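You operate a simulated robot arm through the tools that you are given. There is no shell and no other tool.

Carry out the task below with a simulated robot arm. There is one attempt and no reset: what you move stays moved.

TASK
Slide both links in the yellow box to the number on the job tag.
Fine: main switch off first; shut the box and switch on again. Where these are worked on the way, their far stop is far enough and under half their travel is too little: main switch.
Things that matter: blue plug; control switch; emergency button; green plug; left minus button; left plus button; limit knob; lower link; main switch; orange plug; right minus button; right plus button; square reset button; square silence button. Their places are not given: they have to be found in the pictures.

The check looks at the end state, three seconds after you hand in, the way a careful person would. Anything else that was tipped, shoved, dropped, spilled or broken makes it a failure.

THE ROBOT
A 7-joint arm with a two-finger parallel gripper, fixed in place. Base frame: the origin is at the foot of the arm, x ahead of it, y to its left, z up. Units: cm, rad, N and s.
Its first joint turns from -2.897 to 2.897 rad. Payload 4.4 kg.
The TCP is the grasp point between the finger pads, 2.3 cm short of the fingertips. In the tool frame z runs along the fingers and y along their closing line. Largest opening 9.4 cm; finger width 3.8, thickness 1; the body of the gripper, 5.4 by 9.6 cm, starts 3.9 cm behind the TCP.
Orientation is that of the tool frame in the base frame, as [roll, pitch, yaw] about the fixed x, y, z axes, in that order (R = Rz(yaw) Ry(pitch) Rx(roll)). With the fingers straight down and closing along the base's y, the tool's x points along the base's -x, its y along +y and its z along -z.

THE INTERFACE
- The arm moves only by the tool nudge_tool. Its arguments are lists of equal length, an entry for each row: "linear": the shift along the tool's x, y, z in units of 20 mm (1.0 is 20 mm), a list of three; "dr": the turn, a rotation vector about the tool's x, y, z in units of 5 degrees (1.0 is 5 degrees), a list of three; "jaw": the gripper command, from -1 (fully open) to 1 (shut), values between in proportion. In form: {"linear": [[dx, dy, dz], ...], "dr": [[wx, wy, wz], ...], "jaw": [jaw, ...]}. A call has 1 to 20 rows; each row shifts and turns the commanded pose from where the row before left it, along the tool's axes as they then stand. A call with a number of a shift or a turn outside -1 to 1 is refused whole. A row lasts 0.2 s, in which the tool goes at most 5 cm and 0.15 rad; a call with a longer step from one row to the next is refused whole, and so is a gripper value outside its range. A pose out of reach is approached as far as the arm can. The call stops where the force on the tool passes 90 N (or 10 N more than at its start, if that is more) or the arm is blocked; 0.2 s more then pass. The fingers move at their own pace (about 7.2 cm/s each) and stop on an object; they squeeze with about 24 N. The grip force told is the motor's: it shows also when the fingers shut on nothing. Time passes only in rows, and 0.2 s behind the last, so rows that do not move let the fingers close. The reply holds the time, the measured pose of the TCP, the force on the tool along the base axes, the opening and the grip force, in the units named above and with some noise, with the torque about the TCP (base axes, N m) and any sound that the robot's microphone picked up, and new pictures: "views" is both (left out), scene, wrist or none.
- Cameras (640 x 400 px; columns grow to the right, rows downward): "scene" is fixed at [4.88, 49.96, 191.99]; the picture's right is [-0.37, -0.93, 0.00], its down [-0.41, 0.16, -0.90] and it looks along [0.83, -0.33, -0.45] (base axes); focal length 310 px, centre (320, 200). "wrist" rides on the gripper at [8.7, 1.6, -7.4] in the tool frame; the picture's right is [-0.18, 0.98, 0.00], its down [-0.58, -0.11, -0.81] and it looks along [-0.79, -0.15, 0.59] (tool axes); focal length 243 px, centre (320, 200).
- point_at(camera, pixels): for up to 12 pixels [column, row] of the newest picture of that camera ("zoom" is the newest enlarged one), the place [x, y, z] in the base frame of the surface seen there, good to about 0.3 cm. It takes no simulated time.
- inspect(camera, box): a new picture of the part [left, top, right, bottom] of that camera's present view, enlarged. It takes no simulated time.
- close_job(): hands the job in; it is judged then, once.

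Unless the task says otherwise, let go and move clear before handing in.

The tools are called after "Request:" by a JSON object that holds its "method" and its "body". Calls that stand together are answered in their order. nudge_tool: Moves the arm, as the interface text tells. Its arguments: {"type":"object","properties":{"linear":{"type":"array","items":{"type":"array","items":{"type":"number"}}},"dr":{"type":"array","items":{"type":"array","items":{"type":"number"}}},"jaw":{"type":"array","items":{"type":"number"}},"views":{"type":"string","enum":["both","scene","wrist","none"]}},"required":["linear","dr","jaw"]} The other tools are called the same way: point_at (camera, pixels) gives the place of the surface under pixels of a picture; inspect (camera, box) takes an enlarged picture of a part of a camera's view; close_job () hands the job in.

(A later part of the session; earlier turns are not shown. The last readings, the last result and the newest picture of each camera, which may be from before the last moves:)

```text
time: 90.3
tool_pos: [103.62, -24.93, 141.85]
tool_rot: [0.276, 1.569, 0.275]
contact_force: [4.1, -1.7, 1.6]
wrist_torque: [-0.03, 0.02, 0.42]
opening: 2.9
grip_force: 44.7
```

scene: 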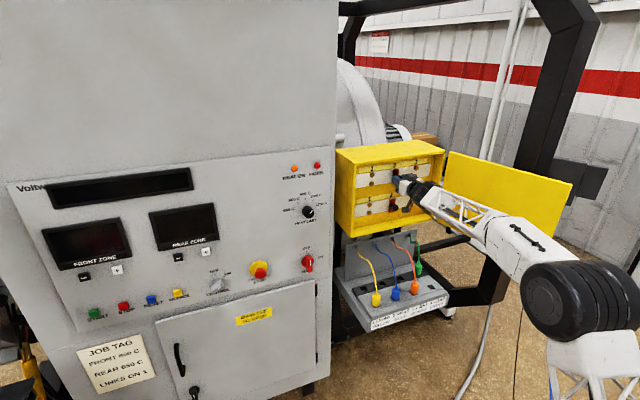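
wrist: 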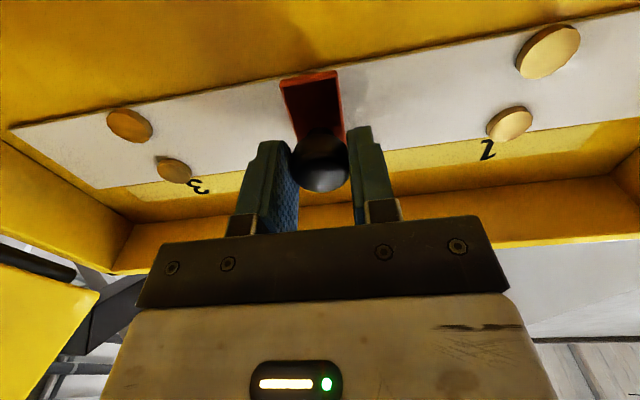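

The knob is gripped (2.9 cm). I'll slide it left (+y) towards terminal 1, first a short stretch to read the force.

Request:
{"method": "nudge_tool", "body": {"linear": [[0, 0.2, 0], [0, 0.4, 0], [0, 0.4, 0], [0, 0.4, 0], [0, 0.2, 0]], "dr": [[0, 0, 0], [0, 0, 0], [0, 0, 0], [0, 0, 0], [0, 0, 0]], "jaw": [1, 1, 1, 1, 1], "views": "both"}}

```text
time: 91.5
tool_pos: [103.86, -21.83, 141.89]
tool_rot: [0.566, 1.57, 0.562]
contact_force: [-32.3, 0.2, -12.1]
wrist_torque: [0.01, 0.03, 0.44]
opening: 2.91
grip_force: 45.2
```

scene: 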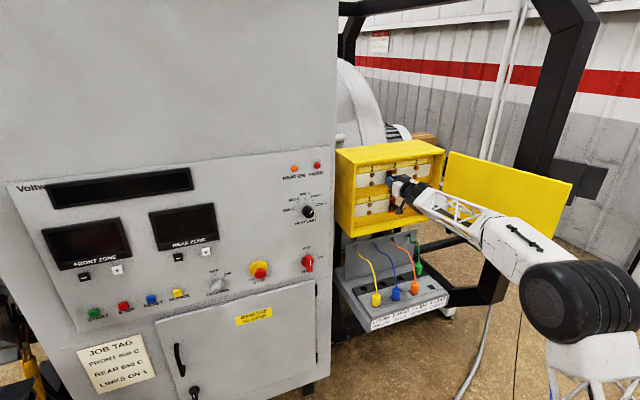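
wrist: 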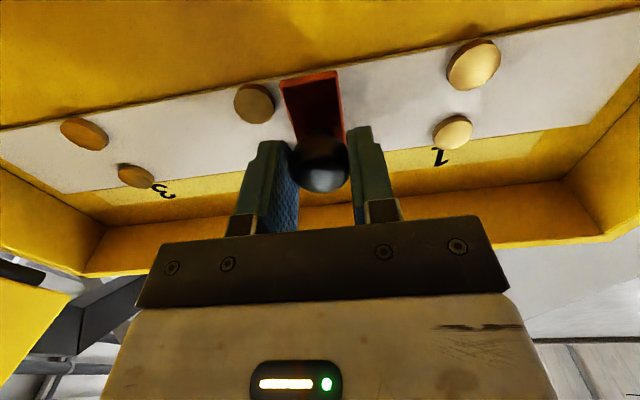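

It slides freely; terminal 2 (255,103) is now uncovered. I'll slide the remaining ~7.9 cm to terminal 1.

Request:
{"method": "nudge_tool", "body": {"linear": [[0, 0.3, -0.04], [0, 0.4, 0], [0, 0.4, 0], [0, 0.4, 0], [0, 0.4, 0], [0, 0.4, 0], [0, 0.4, 0], [0, 0.4, 0], [0, 0.3, 0], [0, 0.25, 0], [0, 0.2, 0], [0, 0.1, 0], [0, 0, 0]], "dr": [[0, 0, 0], [0, 0, 0], [0, 0, 0], [0, 0, 0], [0, 0, 0], [0, 0, 0], [0, 0, 0], [0, 0, 0], [0, 0, 0], [0, 0, 0], [0, 0, 0], [0, 0, 0], [0, 0, 0]], "jaw": [1, 1, 1, 1, 1, 1, 1, 1, 1, 1, 1, 1, 1], "views": "both"}}

```text
time: 94.3
tool_pos: [103.83, -13.93, 141.78]
tool_rot: [-2.506, 1.57, -2.511]
contact_force: [31.3, -25.0, 11.1]
wrist_torque: [0.03, -0.1, 0.37]
opening: 2.92
grip_force: 45.3
```

scene: 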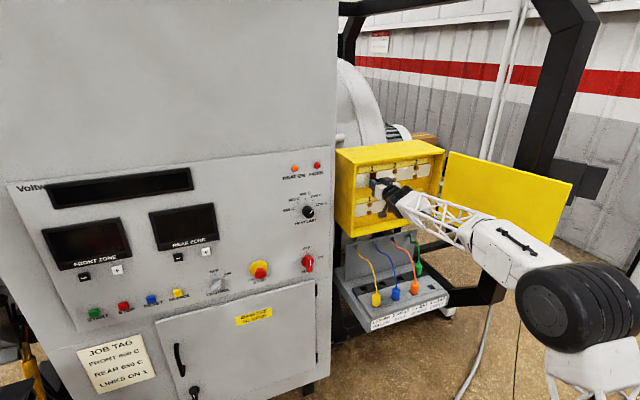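
wrist: 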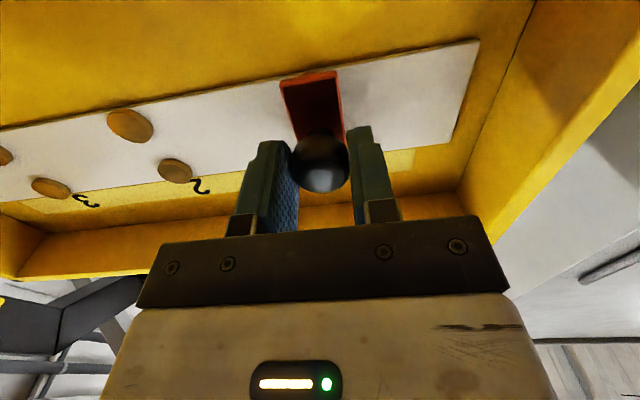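

The knob is at y=−13.93 with a −25 N reaction, which suggests the end stop. I'll give it a tiny extra push to confirm, then release and back off.

Request:
{"method": "nudge_tool", "body": {"linear": [[0, 0.08, -0.04], [0, 0, 0], [0, -0.06, 0], [0, 0, 0], [0, 0, 0], [0, 0, 0], [0, 0, -0.5], [0, 0, -1], [0, 0, -1], [0, 0, -1], [0, 0, -1], [0, 0, -1]], "dr": [[0, 0, 0], [0, 0, 0], [0, 0, 0], [0, 0, 0], [0, 0, 0], [0, 0, 0], [0, 0, 0], [0, 0, 0], [0, 0, 0], [0, 0, 0], [0, 0, 0], [0, 0, 0]], "jaw": [1, 1, 1, 1, -0.4, -0.4, -0.4, -0.4, -0.4, -0.4, -0.4, -0.4], "views": "both"}}

Request:
{"method": "inspect", "body": {"camera": "scene", "box": [340, 150, 430, 220]}}

Request:
{"method": "inspect", "body": {"camera": "wrist", "box": [240, 0, 440, 125]}}

```text
time: 96.9
tool_pos: [92.74, -13.79, 142.01]
tool_rot: [0.342, 1.569, 0.339]
contact_force: [0.0, 0.6, -0.1]
wrist_torque: [0.02, -0.02, 0.0]
opening: 6.56
grip_force: 0.0
```

scene: 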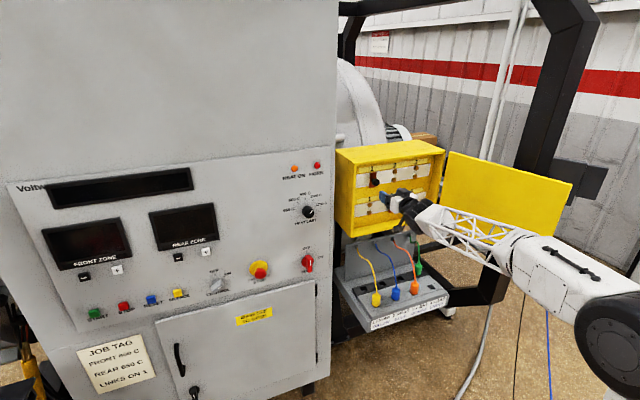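
wrist: 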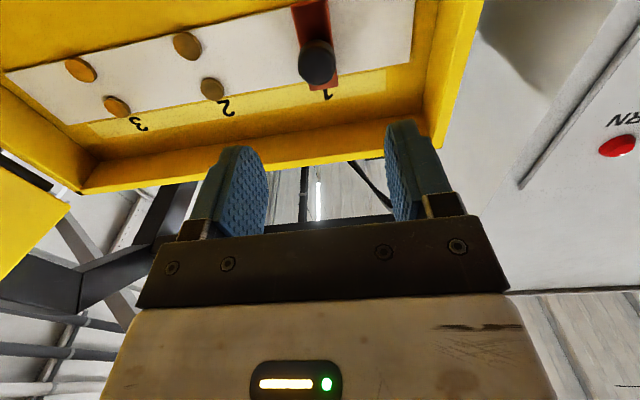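

```text
5.71 times, centred on (385, 185) of scene
```

zoom: 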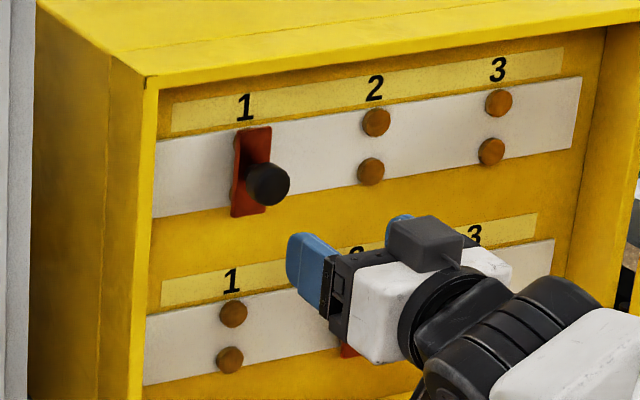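

```text
3.20 times, centred on (340, 62) of wrist
```

zoom: 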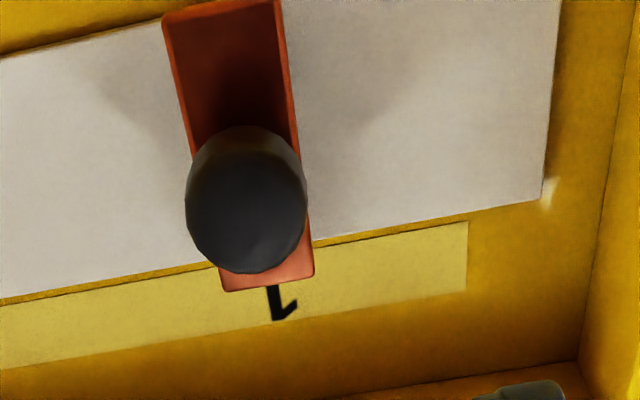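

The upper link covers both terminals of 1. I'll check its place and move down to the lower link's height.

Request:
{"method": "point_at", "body": {"camera": "zoom", "pixels": [[246, 200], [192, 200], [304, 200], [185, 70], [285, 70], [235, 60]]}}

Request:
{"method": "nudge_tool", "body": {"linear": [[0.5, -0.79, 0], [1, -0.79, 0], [1, -0.79, 0], [1, -0.79, 0], [1, -0.79, 0], [1, -0.79, 0], [1, -0.79, 0], [0.5, 0, 0]], "dr": [[0, 0, 0], [0, 0, 0], [0, 0, 0], [0, 0, 0], [0, 0, 0], [0, 0, 0], [0, 0, 0], [0, 0, 0]], "jaw": [-0.4, -0.4, -0.4, -0.4, -0.4, -0.4, -0.4, -0.4], "views": "both"}}

```text
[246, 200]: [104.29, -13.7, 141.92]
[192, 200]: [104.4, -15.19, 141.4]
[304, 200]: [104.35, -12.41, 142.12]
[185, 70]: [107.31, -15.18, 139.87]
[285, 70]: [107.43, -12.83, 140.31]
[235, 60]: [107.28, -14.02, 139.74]
```

```text
time: 98.7
tool_pos: [92.7, -24.86, 127.82]
tool_rot: [-0.029, 1.569, -0.033]
contact_force: [-0.4, 0.5, -0.4]
wrist_torque: [-0.01, -0.01, -0.03]
opening: 6.57
grip_force: 0.1
```

scene: 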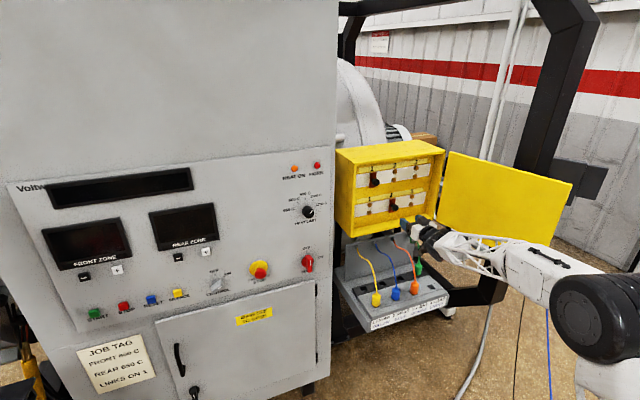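
wrist: 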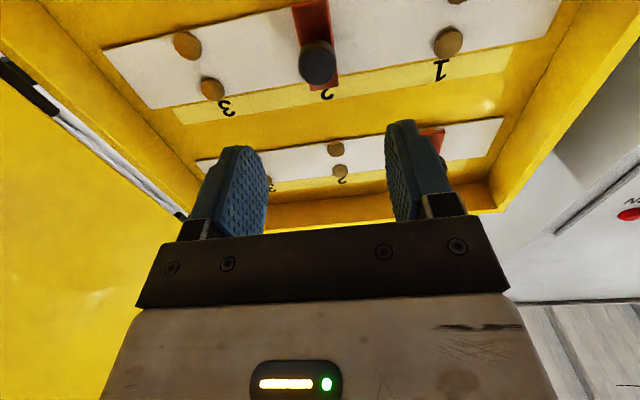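

The lower knob is at (317,62) in the wrist view. Measuring it before advancing.

Request:
{"method": "point_at", "body": {"camera": "wrist", "pixels": [[317, 62], [302, 62], [333, 62], [317, 48], [317, 76], [310, 15]]}}

Request:
{"method": "point_at", "body": {"camera": "scene", "pixels": [[405, 255], [410, 265], [398, 245], [383, 258], [420, 262]]}}

```text
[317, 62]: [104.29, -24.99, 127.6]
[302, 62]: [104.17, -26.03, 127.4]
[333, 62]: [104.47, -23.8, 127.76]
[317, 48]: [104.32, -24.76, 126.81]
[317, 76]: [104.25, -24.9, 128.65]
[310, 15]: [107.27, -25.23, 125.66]
```

```text
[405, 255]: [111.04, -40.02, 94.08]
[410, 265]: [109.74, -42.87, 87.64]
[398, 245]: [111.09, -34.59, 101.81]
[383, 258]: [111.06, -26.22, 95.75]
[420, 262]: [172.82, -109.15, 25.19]
```

The lower knob is centred at (−24.95, 127.85). I'll advance and grip it.

Request:
{"method": "nudge_tool", "body": {"linear": [[0, -0.03, 0.9], [0, 0, 0.9], [0, 0, 0.9], [0, 0, 0.9], [0, 0, 0.8], [0, 0, 0.7], [0, 0, 0.5], [0, 0, 0], [0, 0, 0], [0, 0, 0], [0, 0, 0], [0, 0, 0]], "dr": [[0, 0, 0], [0, 0, 0], [0, 0, 0], [0, 0, 0], [0, 0, 0], [0, 0, 0], [0, 0, 0], [0, 0, 0], [0, 0, 0], [0, 0, 0], [0, 0, 0], [0, 0, 0]], "jaw": [-0.4, -0.4, -0.4, -0.4, -0.4, -0.4, -0.4, -0.4, 1, 1, 1, 1], "views": "both"}}

```text
time: 101.3
tool_pos: [103.83, -24.91, 127.76]
tool_rot: [0.296, 1.569, 0.293]
contact_force: [4.3, 0.6, 0.1]
wrist_torque: [0.0, 0.04, 0.55]
opening: 2.91
grip_force: 44.9
```

scene: 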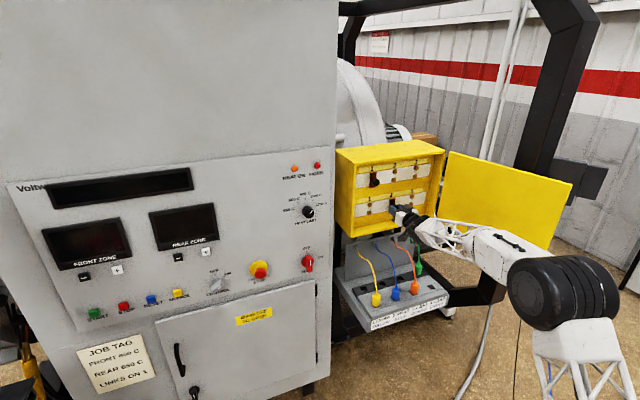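
wrist: 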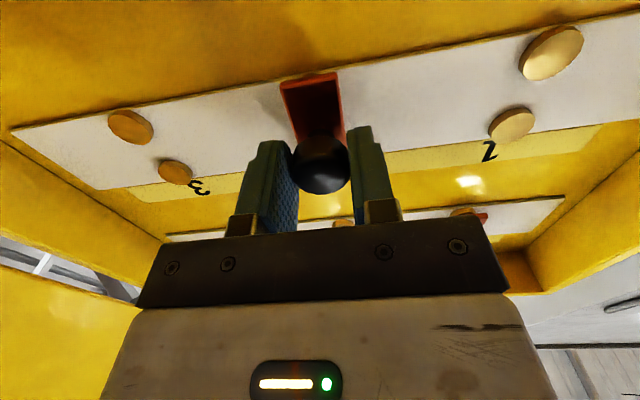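

Gripped (2.9 cm). Sliding the lower link 11 cm left to terminal 1.

Request:
{"method": "nudge_tool", "body": {"linear": [[0, 0.2, 0], [0, 0.4, 0], [0, 0.4, 0], [0, 0.4, -0.02], [0, 0.4, 0], [0, 0.4, 0], [0, 0.4, 0], [0, 0.4, 0], [0, 0.4, 0], [0, 0.4, 0], [0, 0.4, 0], [0, 0.4, 0], [0, 0.35, 0], [0, 0.25, 0], [0, 0.2, 0], [0, 0.1, 0], [0, 0, 0]], "dr": [[0, 0, 0], [0, 0, 0], [0, 0, 0], [0, 0, 0], [0, 0, 0], [0, 0, 0], [0, 0, 0], [0, 0, 0], [0, 0, 0], [0, 0, 0], [0, 0, 0], [0, 0, 0], [0, 0, 0], [0, 0, 0], [0, 0, 0], [0, 0, 0], [0, 0, 0]], "jaw": [1, 1, 1, 1, 1, 1, 1, 1, 1, 1, 1, 1, 1, 1, 1, 1, 1], "views": "both"}}

```text
time: 104.9
tool_pos: [103.86, -13.93, 127.81]
tool_rot: [0.575, 1.569, 0.568]
contact_force: [0.2, -22.9, -2.4]
wrist_torque: [-0.04, 0.14, 0.18]
opening: 2.94
grip_force: 44.7
```

scene: 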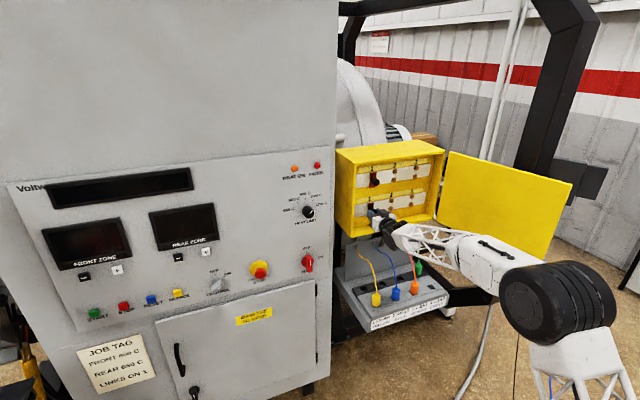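
wrist: 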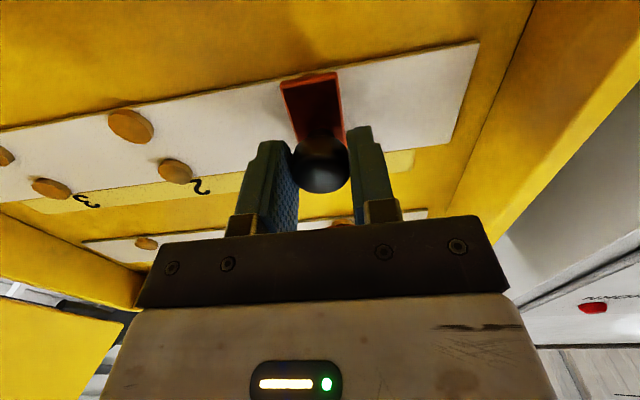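

The lower knob is at y=−13.93 with the same end-stop reaction. I'll release, back off and verify.

Request:
{"method": "nudge_tool", "body": {"linear": [[0, 0.04, 0], [0, -0.04, 0], [0, 0, 0], [0, 0, 0], [0, 0, 0], [0, 0, -0.5], [0, 0, -1], [0, 0, -1], [0, 0, -1], [0, 0, -1], [0, 0, -1], [0, 0, -1], [0, 0, -1]], "dr": [[0, 0, 0], [0, 0, 0], [0, 0, 0], [0, 0, 0], [0, 0, 0], [0, 0, 0], [0, 0, 0], [0, 0, 0], [0, 0, 0], [0, 0, 0], [0, 0, 0], [0, 0, 0], [0, 0, 0]], "jaw": [1, 1, -0.4, -0.4, -0.4, -0.4, -0.4, -0.4, -0.4, -0.4, -0.4, -0.4, -0.4], "views": "both"}}

Request:
{"method": "inspect", "body": {"camera": "scene", "box": [340, 150, 430, 240]}}

Request:
{"method": "inspect", "body": {"camera": "wrist", "box": [200, 0, 480, 200]}}

```text
time: 107.7
tool_pos: [88.97, -13.72, 127.77]
tool_rot: [0.401, 1.57, 0.398]
contact_force: [-0.4, 0.1, -0.3]
wrist_torque: [0.01, 0.01, 0.0]
opening: 6.58
grip_force: 0.1
```

scene: 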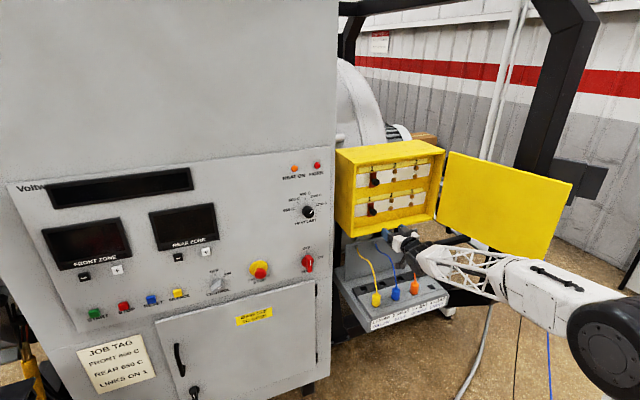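
wrist: 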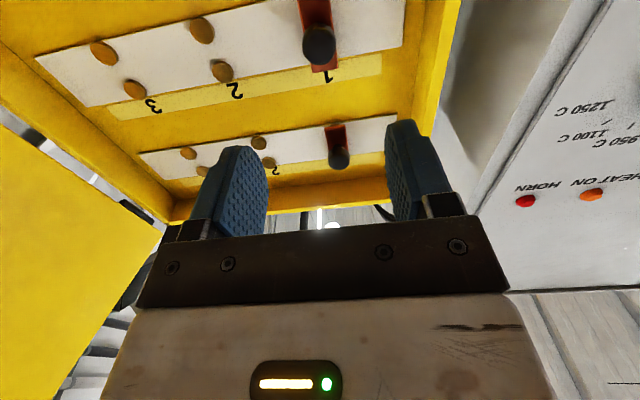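

```text
4.44 times, centred on (385, 195) of scene
```

zoom: 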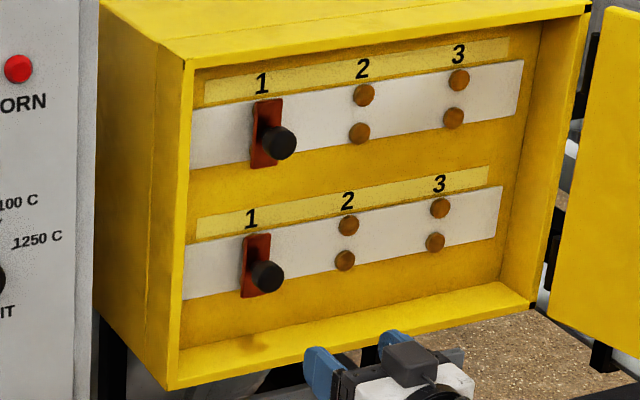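

```text
2.00 times, centred on (340, 100) of wrist
```

zoom: 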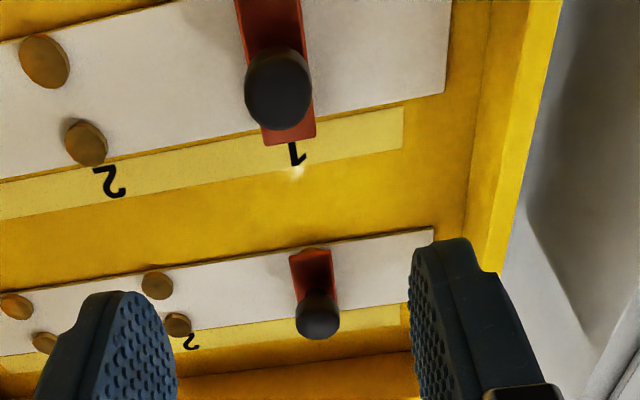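

Both links sit on 1. Next is closing the door: I'll measure its present position (free edge near (573,185)) to plan going round to its outside.

Request:
{"method": "point_at", "body": {"camera": "scene", "pixels": [[570, 187], [550, 262], [500, 200], [448, 157], [440, 220], [530, 240], [560, 215], [450, 152]]}}

Request:
{"method": "inspect", "body": {"camera": "scene", "box": [430, 140, 590, 280]}}

```text
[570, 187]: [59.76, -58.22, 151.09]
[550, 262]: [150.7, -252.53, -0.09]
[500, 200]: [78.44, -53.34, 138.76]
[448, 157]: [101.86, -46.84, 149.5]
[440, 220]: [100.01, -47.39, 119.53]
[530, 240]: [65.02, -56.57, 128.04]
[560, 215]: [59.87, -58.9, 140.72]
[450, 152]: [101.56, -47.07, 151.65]
```

```text
2.86 times, centred on (510, 210) of scene
```

zoom: 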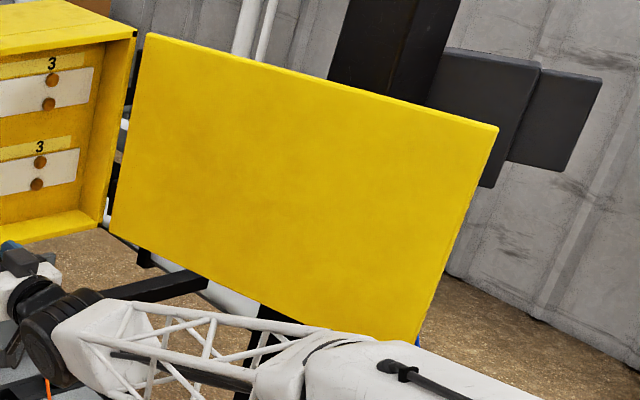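

The door is at ~105° with its free edge at (59.8, −58.3). I'll retract and rise to go over it to the outside.

Request:
{"method": "point_at", "body": {"camera": "scene", "pixels": [[560, 180], [590, 180], [600, 190], [520, 150], [545, 40]]}}

Request:
{"method": "nudge_tool", "body": {"linear": [[0, 0, -1], [0, 0, -1], [0, 0, -1], [0, 0, -1], [-0.5, 0, -1], [-1, 0, -0.5], [-1, 0, 0], [-1, 0, 0], [-1, 0, 0], [-1, 0, 0], [-1, 0, 0], [-1, 0, 0], [-1, 0, 0], [-1, 0, 0], [-1, 0, 0], [-1, 0, 0], [-1, 0, 0], [-1, 0, 0], [-1, 0, 0], [-1, 0, 0]], "dr": [[0, 0, 0], [0, 0, 0], [0, 0, 0], [0, 0, 0], [0, 0, 0], [0, 0, 0], [0, 0, 0], [0, 0, 0], [0, 0, 0], [0, 0, 0], [0, 0, 0], [0, 0, 0], [0, 0, 0], [0, 0, 0], [0, 0, 0], [0, 0, 0], [0, 0, 0], [0, 0, 0], [0, 0, 0], [0, 0, 0]], "jaw": [-0.4, -0.4, -0.4, -0.4, -0.4, 1, 1, 1, 1, 1, 1, 1, 1, 1, 1, 1, 1, 1, 1, 1], "views": "both"}}

```text
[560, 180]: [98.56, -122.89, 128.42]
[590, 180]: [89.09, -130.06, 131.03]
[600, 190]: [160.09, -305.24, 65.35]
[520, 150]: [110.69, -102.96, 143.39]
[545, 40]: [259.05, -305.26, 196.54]
```

```text
time: 111.9
tool_pos: [77.88, -13.8, 158.75]
tool_rot: [0.729, 1.57, 0.722]
contact_force: [0.5, -0.2, 0.1]
wrist_torque: [0.0, -0.02, -0.01]
opening: 0.0
grip_force: 23.5
```

scene: 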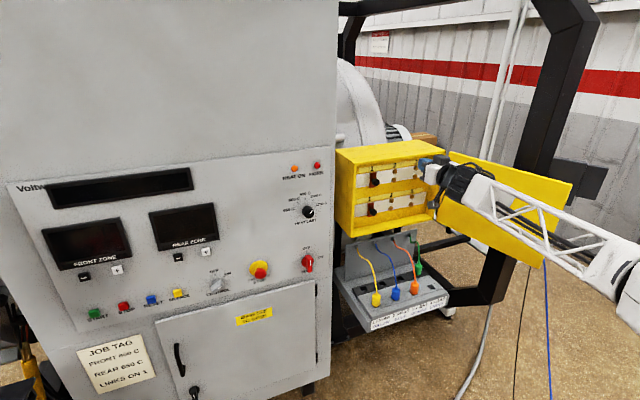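
wrist: 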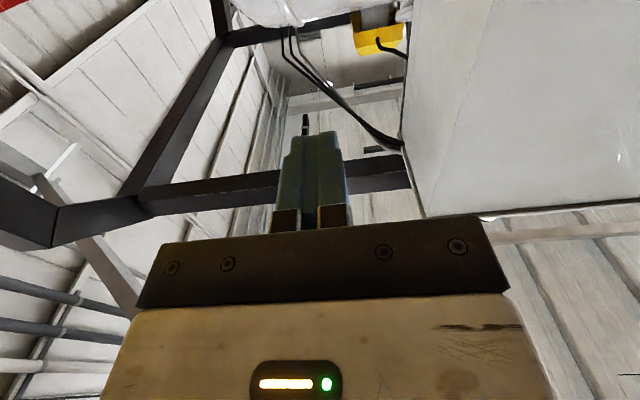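

Continuing up to z≈173 and then right/back over the door.

Request:
{"method": "nudge_tool", "body": {"linear": [[-1, 0, 0], [-1, 0, 0], [-1, 0, 0], [-1, 0, 0], [-1, 0, 0], [-1, 0, 0], [-1, 0, 0], [-0.5, -0.5, -0.2], [0, -1, -0.4], [0, -1, -0.4], [0, -1, -0.4], [0, -1, -0.4], [0, -1, -0.4], [0, -1, -0.4], [0, -1, -0.4], [0, -1, -0.4], [0, -1, -0.4], [0, -1, -0.4], [0, -1, -0.4], [0, -1, -0.4]], "dr": [[0, 0, 0], [0, 0, 0], [0, 0, 0], [0, 0, 0], [0, 0, 0], [0, 0, 0], [0, 0, 0], [0, 0, 0], [0, 0, 0], [0, 0, 0], [0, 0, 0], [0, 0, 0], [0, 0, 0], [0, 0, 0], [0, 0, 0], [0, 0, 0], [0, 0, 0], [0, 0, 0], [0, 0, 0], [0, 0, 0]], "jaw": [1, 1, 1, 1, 1, 1, 1, 1, 1, 1, 1, 1, 1, 1, 1, 1, 1, 1, 1, 1], "views": "both"}}

```text
time: 116.1
tool_pos: [67.76, -38.78, 173.87]
tool_rot: [0.499, 1.568, 0.496]
contact_force: [-1.3, -0.3, -0.2]
wrist_torque: [-0.03, 0.02, 0.0]
opening: 0.0
grip_force: 24.0
```

scene: 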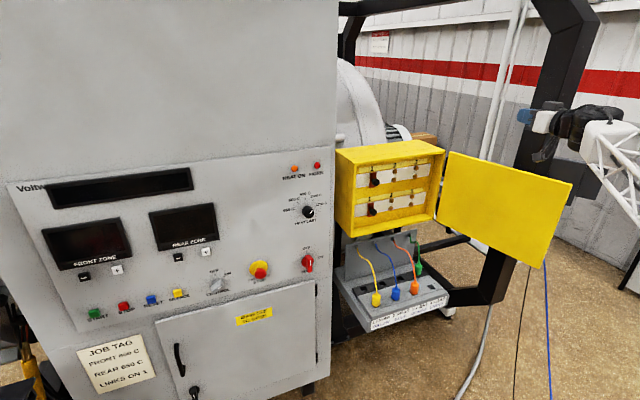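
wrist: 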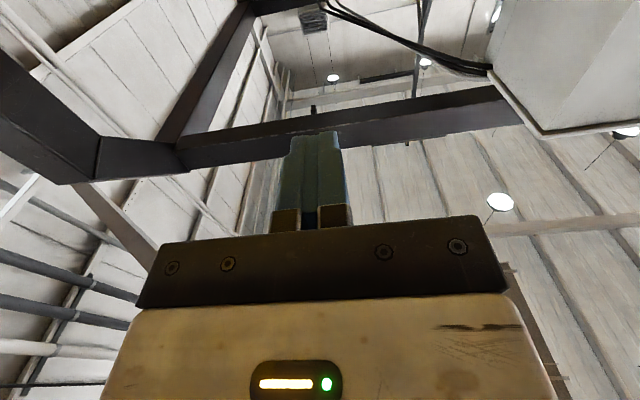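

At (67.8, −38.8, 173.9). Continuing right to y≈−74, passing above the door.

Request:
{"method": "nudge_tool", "body": {"linear": [[0, -1, -0.27], [0, -1, -0.27], [0, -1, -0.27], [0, -1, -0.27], [0, -1, -0.27], [0, -1, -0.27], [0, -1, -0.27], [0, -1, -0.27], [0, -1, -0.27], [0, -1, -0.27], [0, -1, -0.27], [0, -1, -0.27], [0, -1, -0.27], [0, -1, -0.27], [0, -1, -0.27], [0, -1, -0.27], [0, -1, -0.27], [0, -0.6, -0.2]], "dr": [[0, 0, 0], [0, 0, 0], [0, 0, 0], [0, 0, 0], [0, 0, 0], [0, 0, 0], [0, 0, 0], [0, 0, 0], [0, 0, 0], [0, 0, 0], [0, 0, 0], [0, 0, 0], [0, 0, 0], [0, 0, 0], [0, 0, 0], [0, 0, 0], [0, 0, 0], [0, 0, 0]], "jaw": [1, 1, 1, 1, 1, 1, 1, 1, 1, 1, 1, 1, 1, 1, 1, 1, 1, 1], "views": "both"}}

```text
time: 119.9
tool_pos: [58.04, -73.85, 173.75]
tool_rot: [-0.049, 1.568, -0.05]
contact_force: [-0.9, 0.4, 1.2]
wrist_torque: [-0.02, 0.03, -0.01]
opening: 0.01
grip_force: 24.3
```

scene: 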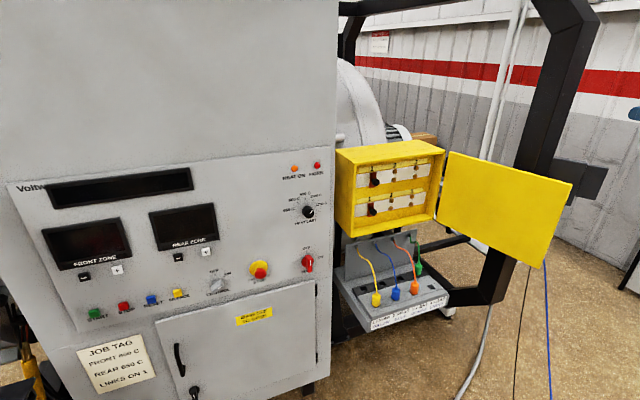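
wrist: 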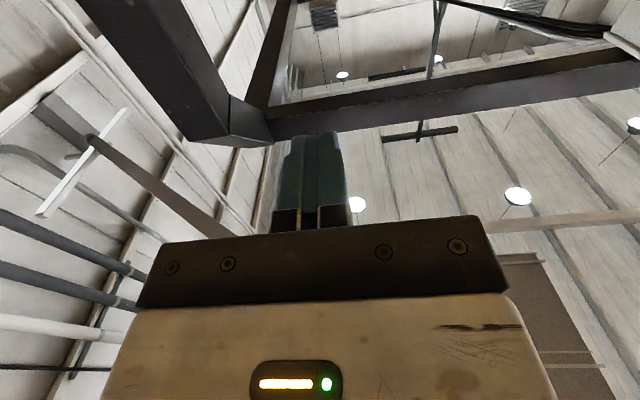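

Past the door on the outside. Now descending to z≈130, below the handle's height.

Request:
{"method": "nudge_tool", "body": {"linear": [[1, 0, 0], [1, 0, 0], [1, 0, 0], [1, 0, 0], [1, 0, 0], [1, 0, 0], [1, 0, 0], [1, 0, 0], [1, 0, 0], [1, 0, 0], [1, 0, 0], [1, 0, 0], [1, 0, 0], [1, 0, 0], [1, 0, 0], [1, 0, 0], [1, 0, 0], [1, 0, 0], [1, 0, 0], [1, 0, 0]], "dr": [[0, 0, 0], [0, 0, 0], [0, 0, 0], [0, 0, 0], [0, 0, 0], [0, 0, 0], [0, 0, 0], [0, 0, 0], [0, 0, 0], [0, 0, 0], [0, 0, 0], [0, 0, 0], [0, 0, 0], [0, 0, 0], [0, 0, 0], [0, 0, 0], [0, 0, 0], [0, 0, 0], [0, 0, 0], [0, 0, 0]], "jaw": [1, 1, 1, 1, 1, 1, 1, 1, 1, 1, 1, 1, 1, 1, 1, 1, 1, 1, 1, 1], "views": "both"}}

```text
time: 124.1
tool_pos: [58.26, -73.73, 133.66]
tool_rot: [-0.144, 1.57, -0.145]
contact_force: [-0.2, 0.2, 0.6]
wrist_torque: [0.02, 0.01, 0.03]
opening: 0.0
grip_force: 24.7
```

scene: 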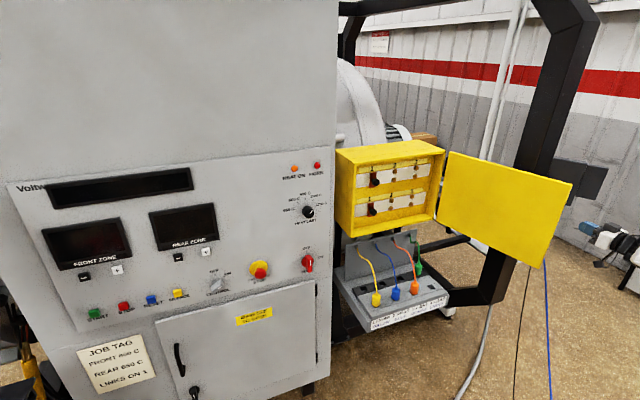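
wrist: 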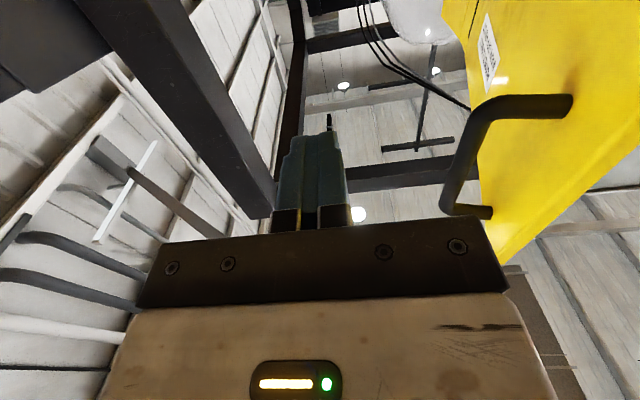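

The door's outside and handle are visible on the right of the wrist view. I'll lower slightly more and turn the tool by +30° so the fingertips lead against the door.

Request:
{"method": "nudge_tool", "body": {"linear": [[1, 0, 0], [0.9, 0, 0], [0, 0, 0], [0, 0, 0], [0, 0, 0], [0, 0, 0], [0, 0, 0], [0, 0, 0], [0, 0, 0]], "dr": [[0, 0, 0], [0, 0, 0], [-1, 0, 0], [-1, 0, 0], [-1, 0, 0], [-1, 0, 0], [-1, 0, 0], [-1, 0, 0], [0, 0, 0]], "jaw": [1, 1, 1, 1, 1, 1, 1, 1, 1], "views": "both"}}

```text
time: 126.1
tool_pos: [58.13, -73.9, 129.97]
tool_rot: [-0.014, 1.569, 0.509]
contact_force: [1.0, -0.8, 0.1]
wrist_torque: [0.0, 0.03, 0.02]
opening: 0.01
grip_force: 24.2
```

scene: 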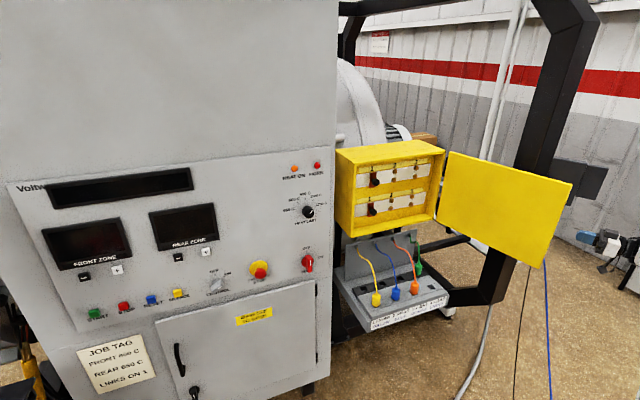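
wrist: 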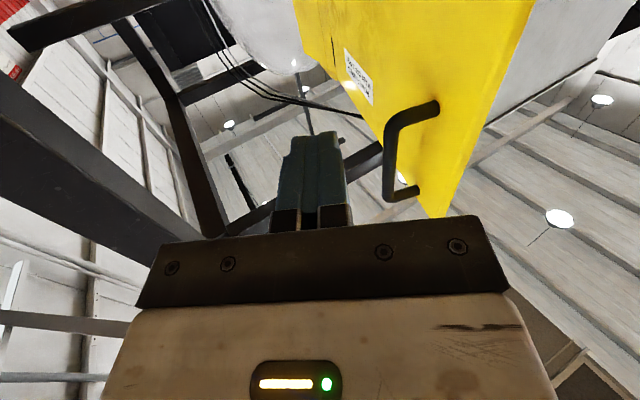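

The tool is at φ=30°, outside the door. I'll move close to the face and begin pushing in +y.

Request:
{"method": "nudge_tool", "body": {"linear": [[0, 0.53, 0.73], [0, 0.53, 0.73], [0, 0.53, 0.73], [0, 0.53, 0.73], [0, 0.53, 0.73], [0, 0.53, 0.73], [0, 0.35, 0.2], [0, 0.35, 0.2], [0, 0.35, 0.2], [0, 0.35, 0.2], [0, 0.35, 0.2], [0, 0.35, 0.2], [0, 0.2, 0.11], [0, 0, 0]], "dr": [[0, 0, 0], [0, 0, 0], [0, 0, 0], [0, 0, 0], [0, 0, 0], [0, 0, 0], [0, 0, 0], [0, 0, 0], [0, 0, 0], [0, 0, 0], [0, 0, 0], [0, 0, 0], [0, 0, 0], [0, 0, 0]], "jaw": [1, 1, 1, 1, 1, 1, 1, 1, 1, 1, 1, 1, 1, 1], "views": "both"}}

```text
time: 129.1
tool_pos: [62.5, -58.76, 130.0]
tool_rot: [-0.181, 1.569, 0.338]
contact_force: [0.4, -0.3, 0.6]
wrist_torque: [-0.01, 0.0, -0.01]
opening: 0.03
grip_force: 24.0
```

scene: 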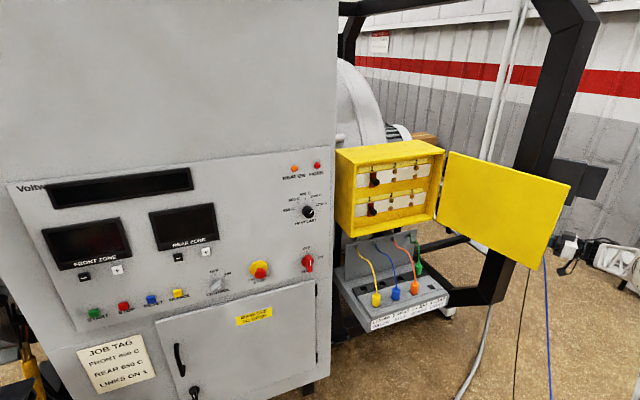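
wrist: 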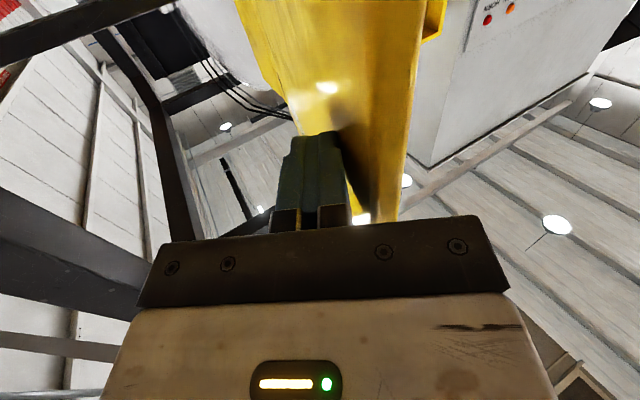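

The fingertips are on the door's outer face and it has started to move. Continuing to push in +y.

Request:
{"method": "nudge_tool", "body": {"linear": [[0, 0.2, 0.11], [0, 0.35, 0.2], [0, 0.43, 0.25], [0, 0.43, 0.25], [0, 0.43, 0.25], [0, 0.43, 0.25], [0, 0.43, 0.25], [0, 0.43, 0.25], [0, 0.43, 0.25], [0, 0.43, 0.25], [0, 0.43, 0.25], [0, 0.43, 0.25], [0, 0.43, 0.25], [0, 0.35, 0.2], [0, 0.2, 0.11], [0, 0.1, 0.05]], "dr": [[0, 0, 0], [0, 0, 0], [0, 0, 0], [0, 0, 0], [0, 0, 0], [0, 0, 0], [0, 0, 0], [0, 0, 0], [0, 0, 0], [0, 0, 0], [0, 0, 0], [0, 0, 0], [0, 0, 0], [0, 0, 0], [0, 0, 0], [0, 0, 0]], "jaw": [1, 1, 1, 1, 1, 1, 1, 1, 1, 1, 1, 1, 1, 1, 1, 1], "views": "both"}}

```text
time: 132.5
tool_pos: [62.77, -45.11, 129.65]
tool_rot: [0.007, 1.569, 0.529]
contact_force: [0.6, 0.0, -0.2]
wrist_torque: [0.01, 0.04, -0.04]
opening: 0.02
grip_force: 24.1
```

scene: 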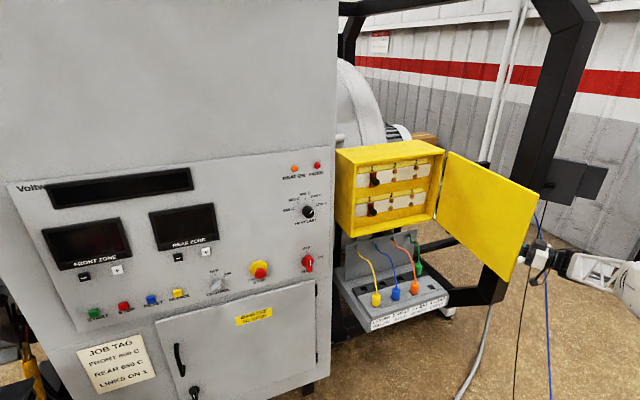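
wrist: 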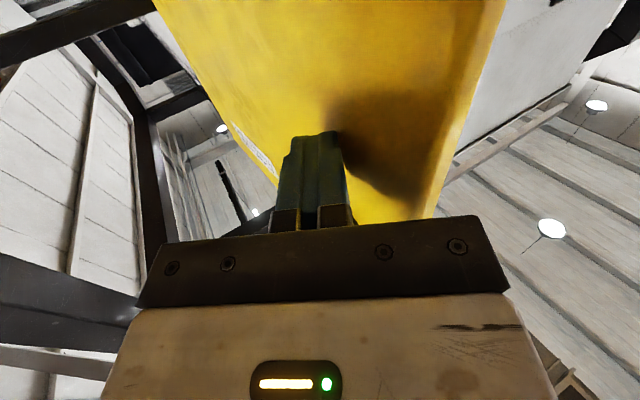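

The door is closing smoothly (~85°). I'll follow the arc about the hinge while turning the tool gradually back.

Request:
{"method": "nudge_tool", "body": {"linear": [[0, 0.3, 0.21], [0, 0.57, 0.41], [0, 0.56, 0.42], [0, 0.55, 0.43], [0, 0.55, 0.44], [0, 0.54, 0.45], [0, 0.53, 0.46], [0, 0.52, 0.465], [0, 0.52, 0.47], [0, 0.51, 0.48], [0, 0.4, 0.39], [0, 0.25, 0.25], [0, 0.1, 0.1], [0, 0, 0]], "dr": [[0.1, 0, 0], [0.2, 0, 0], [0.2, 0, 0], [0.2, 0, 0], [0.2, 0, 0], [0.2, 0, 0], [0.2, 0, 0], [0.2, 0, 0], [0.2, 0, 0], [0.2, 0, 0], [0.16, 0, 0], [0.1, 0, 0], [0.04, 0, 0], [0, 0, 0]], "jaw": [1, 1, 1, 1, 1, 1, 1, 1, 1, 1, 1, 1, 1, 1], "views": "both"}}

```text
time: 135.5
tool_pos: [66.65, -30.12, 130.1]
tool_rot: [0.062, 1.569, 0.39]
contact_force: [-0.1, -1.0, -0.6]
wrist_torque: [-0.01, -0.03, -0.01]
opening: 0.0
grip_force: 24.4
```

scene: 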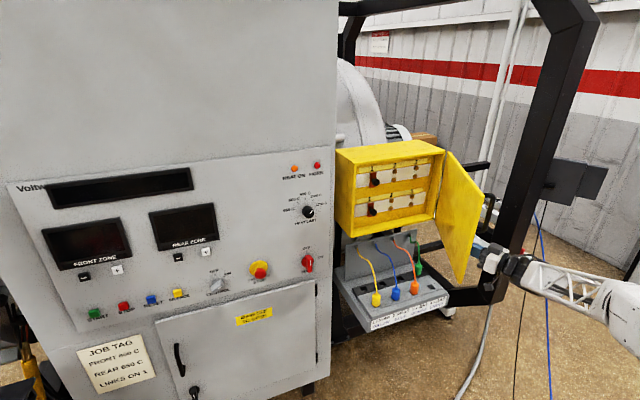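
wrist: 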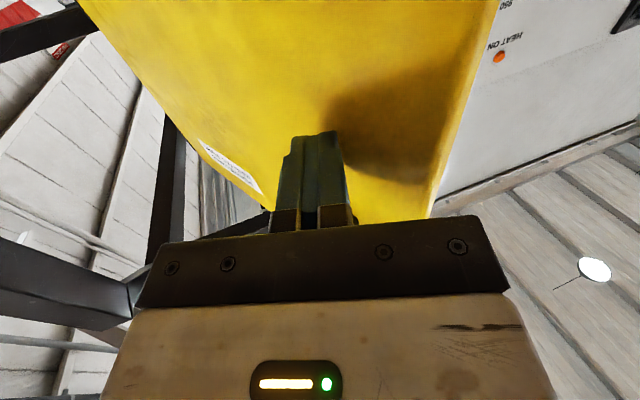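

Door at roughly 62°. Continuing along the arc.

Request:
{"method": "nudge_tool", "body": {"linear": [[0, 0.3, 0.3], [0, 0.475, 0.5], [0, 0.46, 0.52], [0, 0.45, 0.53], [0, 0.44, 0.54], [0, 0.425, 0.55], [0, 0.41, 0.56], [0, 0.4, 0.57], [0, 0.385, 0.58], [0, 0.37, 0.59], [0, 0.357, 0.6], [0, 0.344, 0.61], [0, 0.33, 0.62], [0, 0.25, 0.5], [0, 0.15, 0.3], [0, 0.05, 0.12], [0, 0, 0]], "dr": [[0.08, 0, 0], [0.12, 0, 0], [0.12, 0, 0], [0.12, 0, 0], [0.12, 0, 0], [0.12, 0, 0], [0.12, 0, 0], [0.12, 0, 0], [0.12, 0, 0], [0.12, 0, 0], [0.12, 0, 0], [0.12, 0, 0], [0.12, 0, 0], [0.1, 0, 0], [0.06, 0, 0], [0.02, 0, 0], [0, 0, 0]], "jaw": [1, 1, 1, 1, 1, 1, 1, 1, 1, 1, 1, 1, 1, 1, 1, 1, 1], "views": "both"}}

```text
time: 139.1
tool_pos: [79.31, -15.45, 130.01]
tool_rot: [0.211, 1.569, 0.389]
contact_force: [-0.9, 0.3, -0.2]
wrist_torque: [0.02, -0.01, -0.02]
opening: 0.0
grip_force: 24.0
```

scene: 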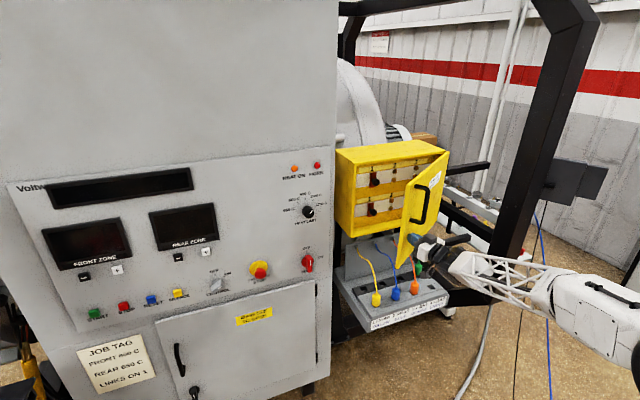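
wrist: 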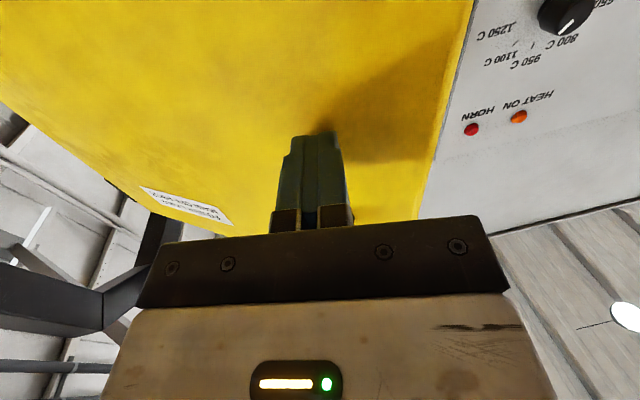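

Door ~35° open. Continuing until nearly closed, then slowly.

Request:
{"method": "nudge_tool", "body": {"linear": [[0, 0.2, 0.4], [0, 0.287, 0.64], [0, 0.272, 0.645], [0, 0.258, 0.65], [0, 0.243, 0.656], [0, 0.228, 0.66], [0, 0.213, 0.667], [0, 0.2, 0.67], [0, 0.18, 0.675], [0, 0.167, 0.68], [0, 0.12, 0.55], [0, 0.09, 0.4], [0, 0.05, 0.25], [0, 0.02, 0.1], [0, 0, 0]], "dr": [[0.08, 0, 0], [0.13, 0, 0], [0.13, 0, 0], [0.13, 0, 0], [0.13, 0, 0], [0.13, 0, 0], [0.13, 0, 0], [0.13, 0, 0], [0.13, 0, 0], [0.13, 0, 0], [0.11, 0, 0], [0.08, 0, 0], [0.05, 0, 0], [0.02, 0, 0], [0, 0, 0]], "jaw": [1, 1, 1, 1, 1, 1, 1, 1, 1, 1, 1, 1, 1, 1, 1], "views": "both"}}

```text
time: 142.3
tool_pos: [93.67, -8.67, 130.01]
tool_rot: [0.323, 1.569, 0.37]
contact_force: [0.2, -0.3, -0.5]
wrist_torque: [0.0, 0.04, -0.04]
opening: 0.0
grip_force: 24.3
```

scene: 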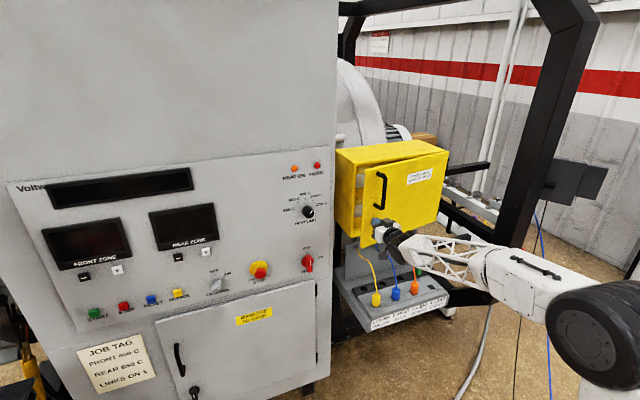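
wrist: 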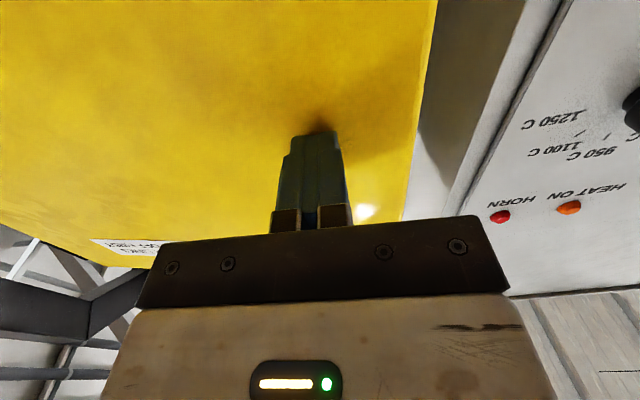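

The door is ~8° open. Now pushing straight and slowly until it shuts at x≈102.

Request:
{"method": "nudge_tool", "body": {"linear": [[0, 0, 0.2], [0, 0, 0.3], [0, 0, 0.3], [0, 0, 0.3], [0, 0, 0.3], [0, 0, 0.3], [0, 0, 0.25], [0, 0, 0.2], [0, 0, 0.15], [0, 0, 0.15], [0, 0, 0.15], [0, 0, 0.15], [0, 0, 0.1], [0, 0, 0.1]], "dr": [[0.09, 0, 0], [0.09, 0, 0], [0.09, 0, 0], [0.09, 0, 0], [0.09, 0, 0], [0.09, 0, 0], [0, 0, 0], [0, 0, 0], [0, 0, 0], [0, 0, 0], [0, 0, 0], [0, 0, 0], [0, 0, 0], [0, 0, 0]], "jaw": [1, 1, 1, 1, 1, 1, 1, 1, 1, 1, 1, 1, 1, 1], "views": "both"}}

```text
time: 145.3
tool_pos: [99.64, -8.41, 129.99]
tool_rot: [0.386, 1.568, 0.386]
contact_force: [0.2, -0.3, 0.4]
wrist_torque: [-0.03, 0.01, 0.01]
opening: 0.0
grip_force: 24.2
```

scene: 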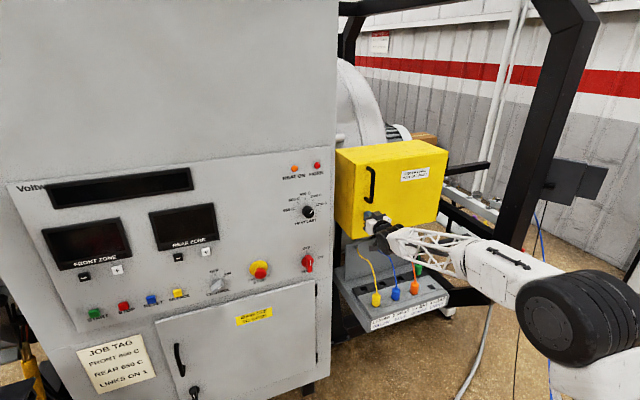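
wrist: 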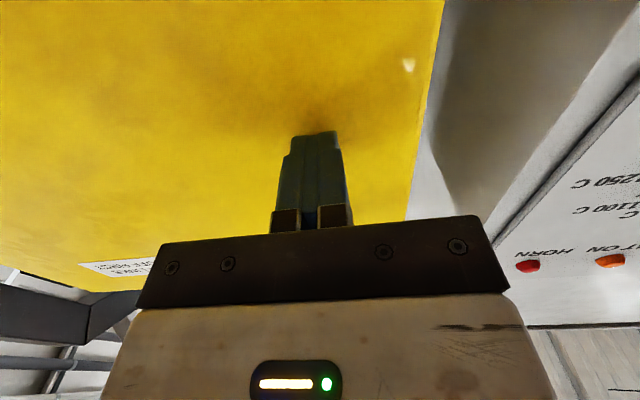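

Almost shut, with no stop force yet. I'll push on in small steps until the force shows that the door sits on the rim.

Request:
{"method": "nudge_tool", "body": {"linear": [[0, 0, 0.1], [0, 0, 0.1], [0, 0, 0.1], [0, 0, 0.1], [0, 0, 0]], "dr": [[0, 0, 0], [0, 0, 0], [0, 0, 0], [0, 0, 0], [0, 0, 0]], "jaw": [1, 1, 1, 1, 1], "views": "scene"}}

```text
time: 146.3
tool_pos: [100.23, -8.42, 129.98]
tool_rot: [-1.957, 1.57, -1.955]
contact_force: [-55.4, 3.2, 0.3]
wrist_torque: [-0.02, 0.17, 0.0]
opening: 0.0
grip_force: 24.3
stopped in row 5: the force on the tool passed its limit at 101 N (the readings are from after the stop); the commanded pose is now the measured one
```

scene: 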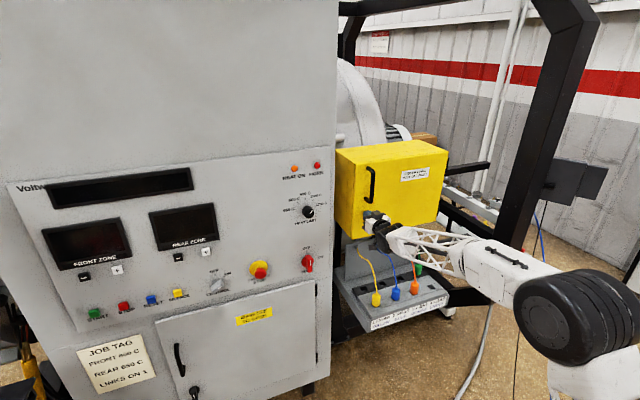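

The door seats against the rim (−55 N). I'll back off and check it stays shut.

Request:
{"method": "nudge_tool", "body": {"linear": [[0, 0, -0.2], [0, 0, -0.5], [0, 0, -1], [0, 0, -1], [0, 0, -1], [0, 0, -1], [0, 0, -1], [0, 0, -1], [0, 0, -1]], "dr": [[0, 0, 0], [0, 0, 0], [0, 0, 0], [0, 0, 0], [0, 0, 0], [0, 0, 0], [0, 0, 0], [0, 0, 0], [0, 0, 0]], "jaw": [1, 1, 1, 1, 1, 1, 1, 1, 1], "views": "both"}}

Request:
{"method": "inspect", "body": {"camera": "scene", "box": [325, 130, 465, 240]}}

Request:
{"method": "inspect", "body": {"camera": "scene", "box": [280, 230, 340, 290]}}

```text
time: 148.3
tool_pos: [84.72, -8.4, 129.89]
tool_rot: [2.033, 1.57, 2.033]
contact_force: [-0.4, 0.1, 0.6]
wrist_torque: [-0.02, 0.0, -0.02]
opening: 0.01
grip_force: 23.9
```

scene: 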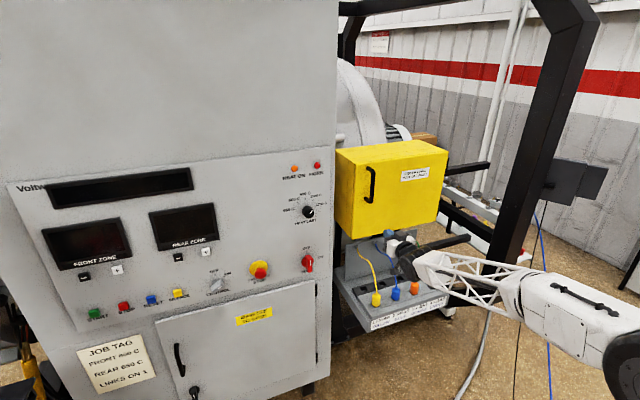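
wrist: 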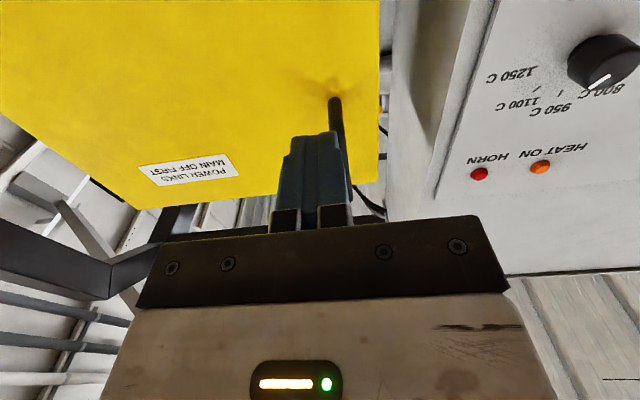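

```text
3.64 times, centred on (395, 185) of scene
```

zoom: 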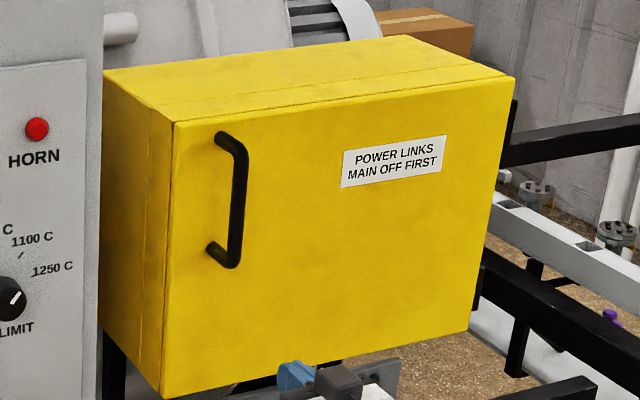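

```text
6.67 times, centred on (310, 260) of scene
```

zoom: 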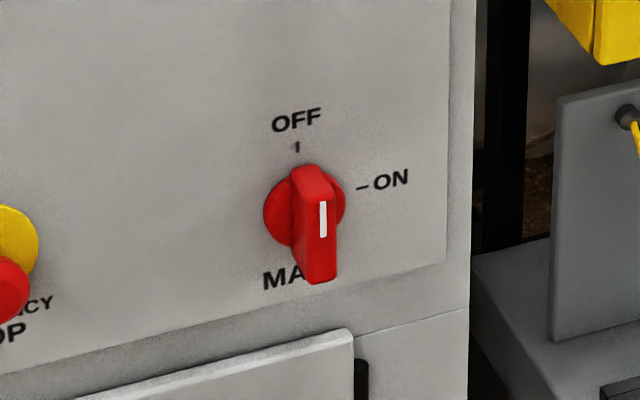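

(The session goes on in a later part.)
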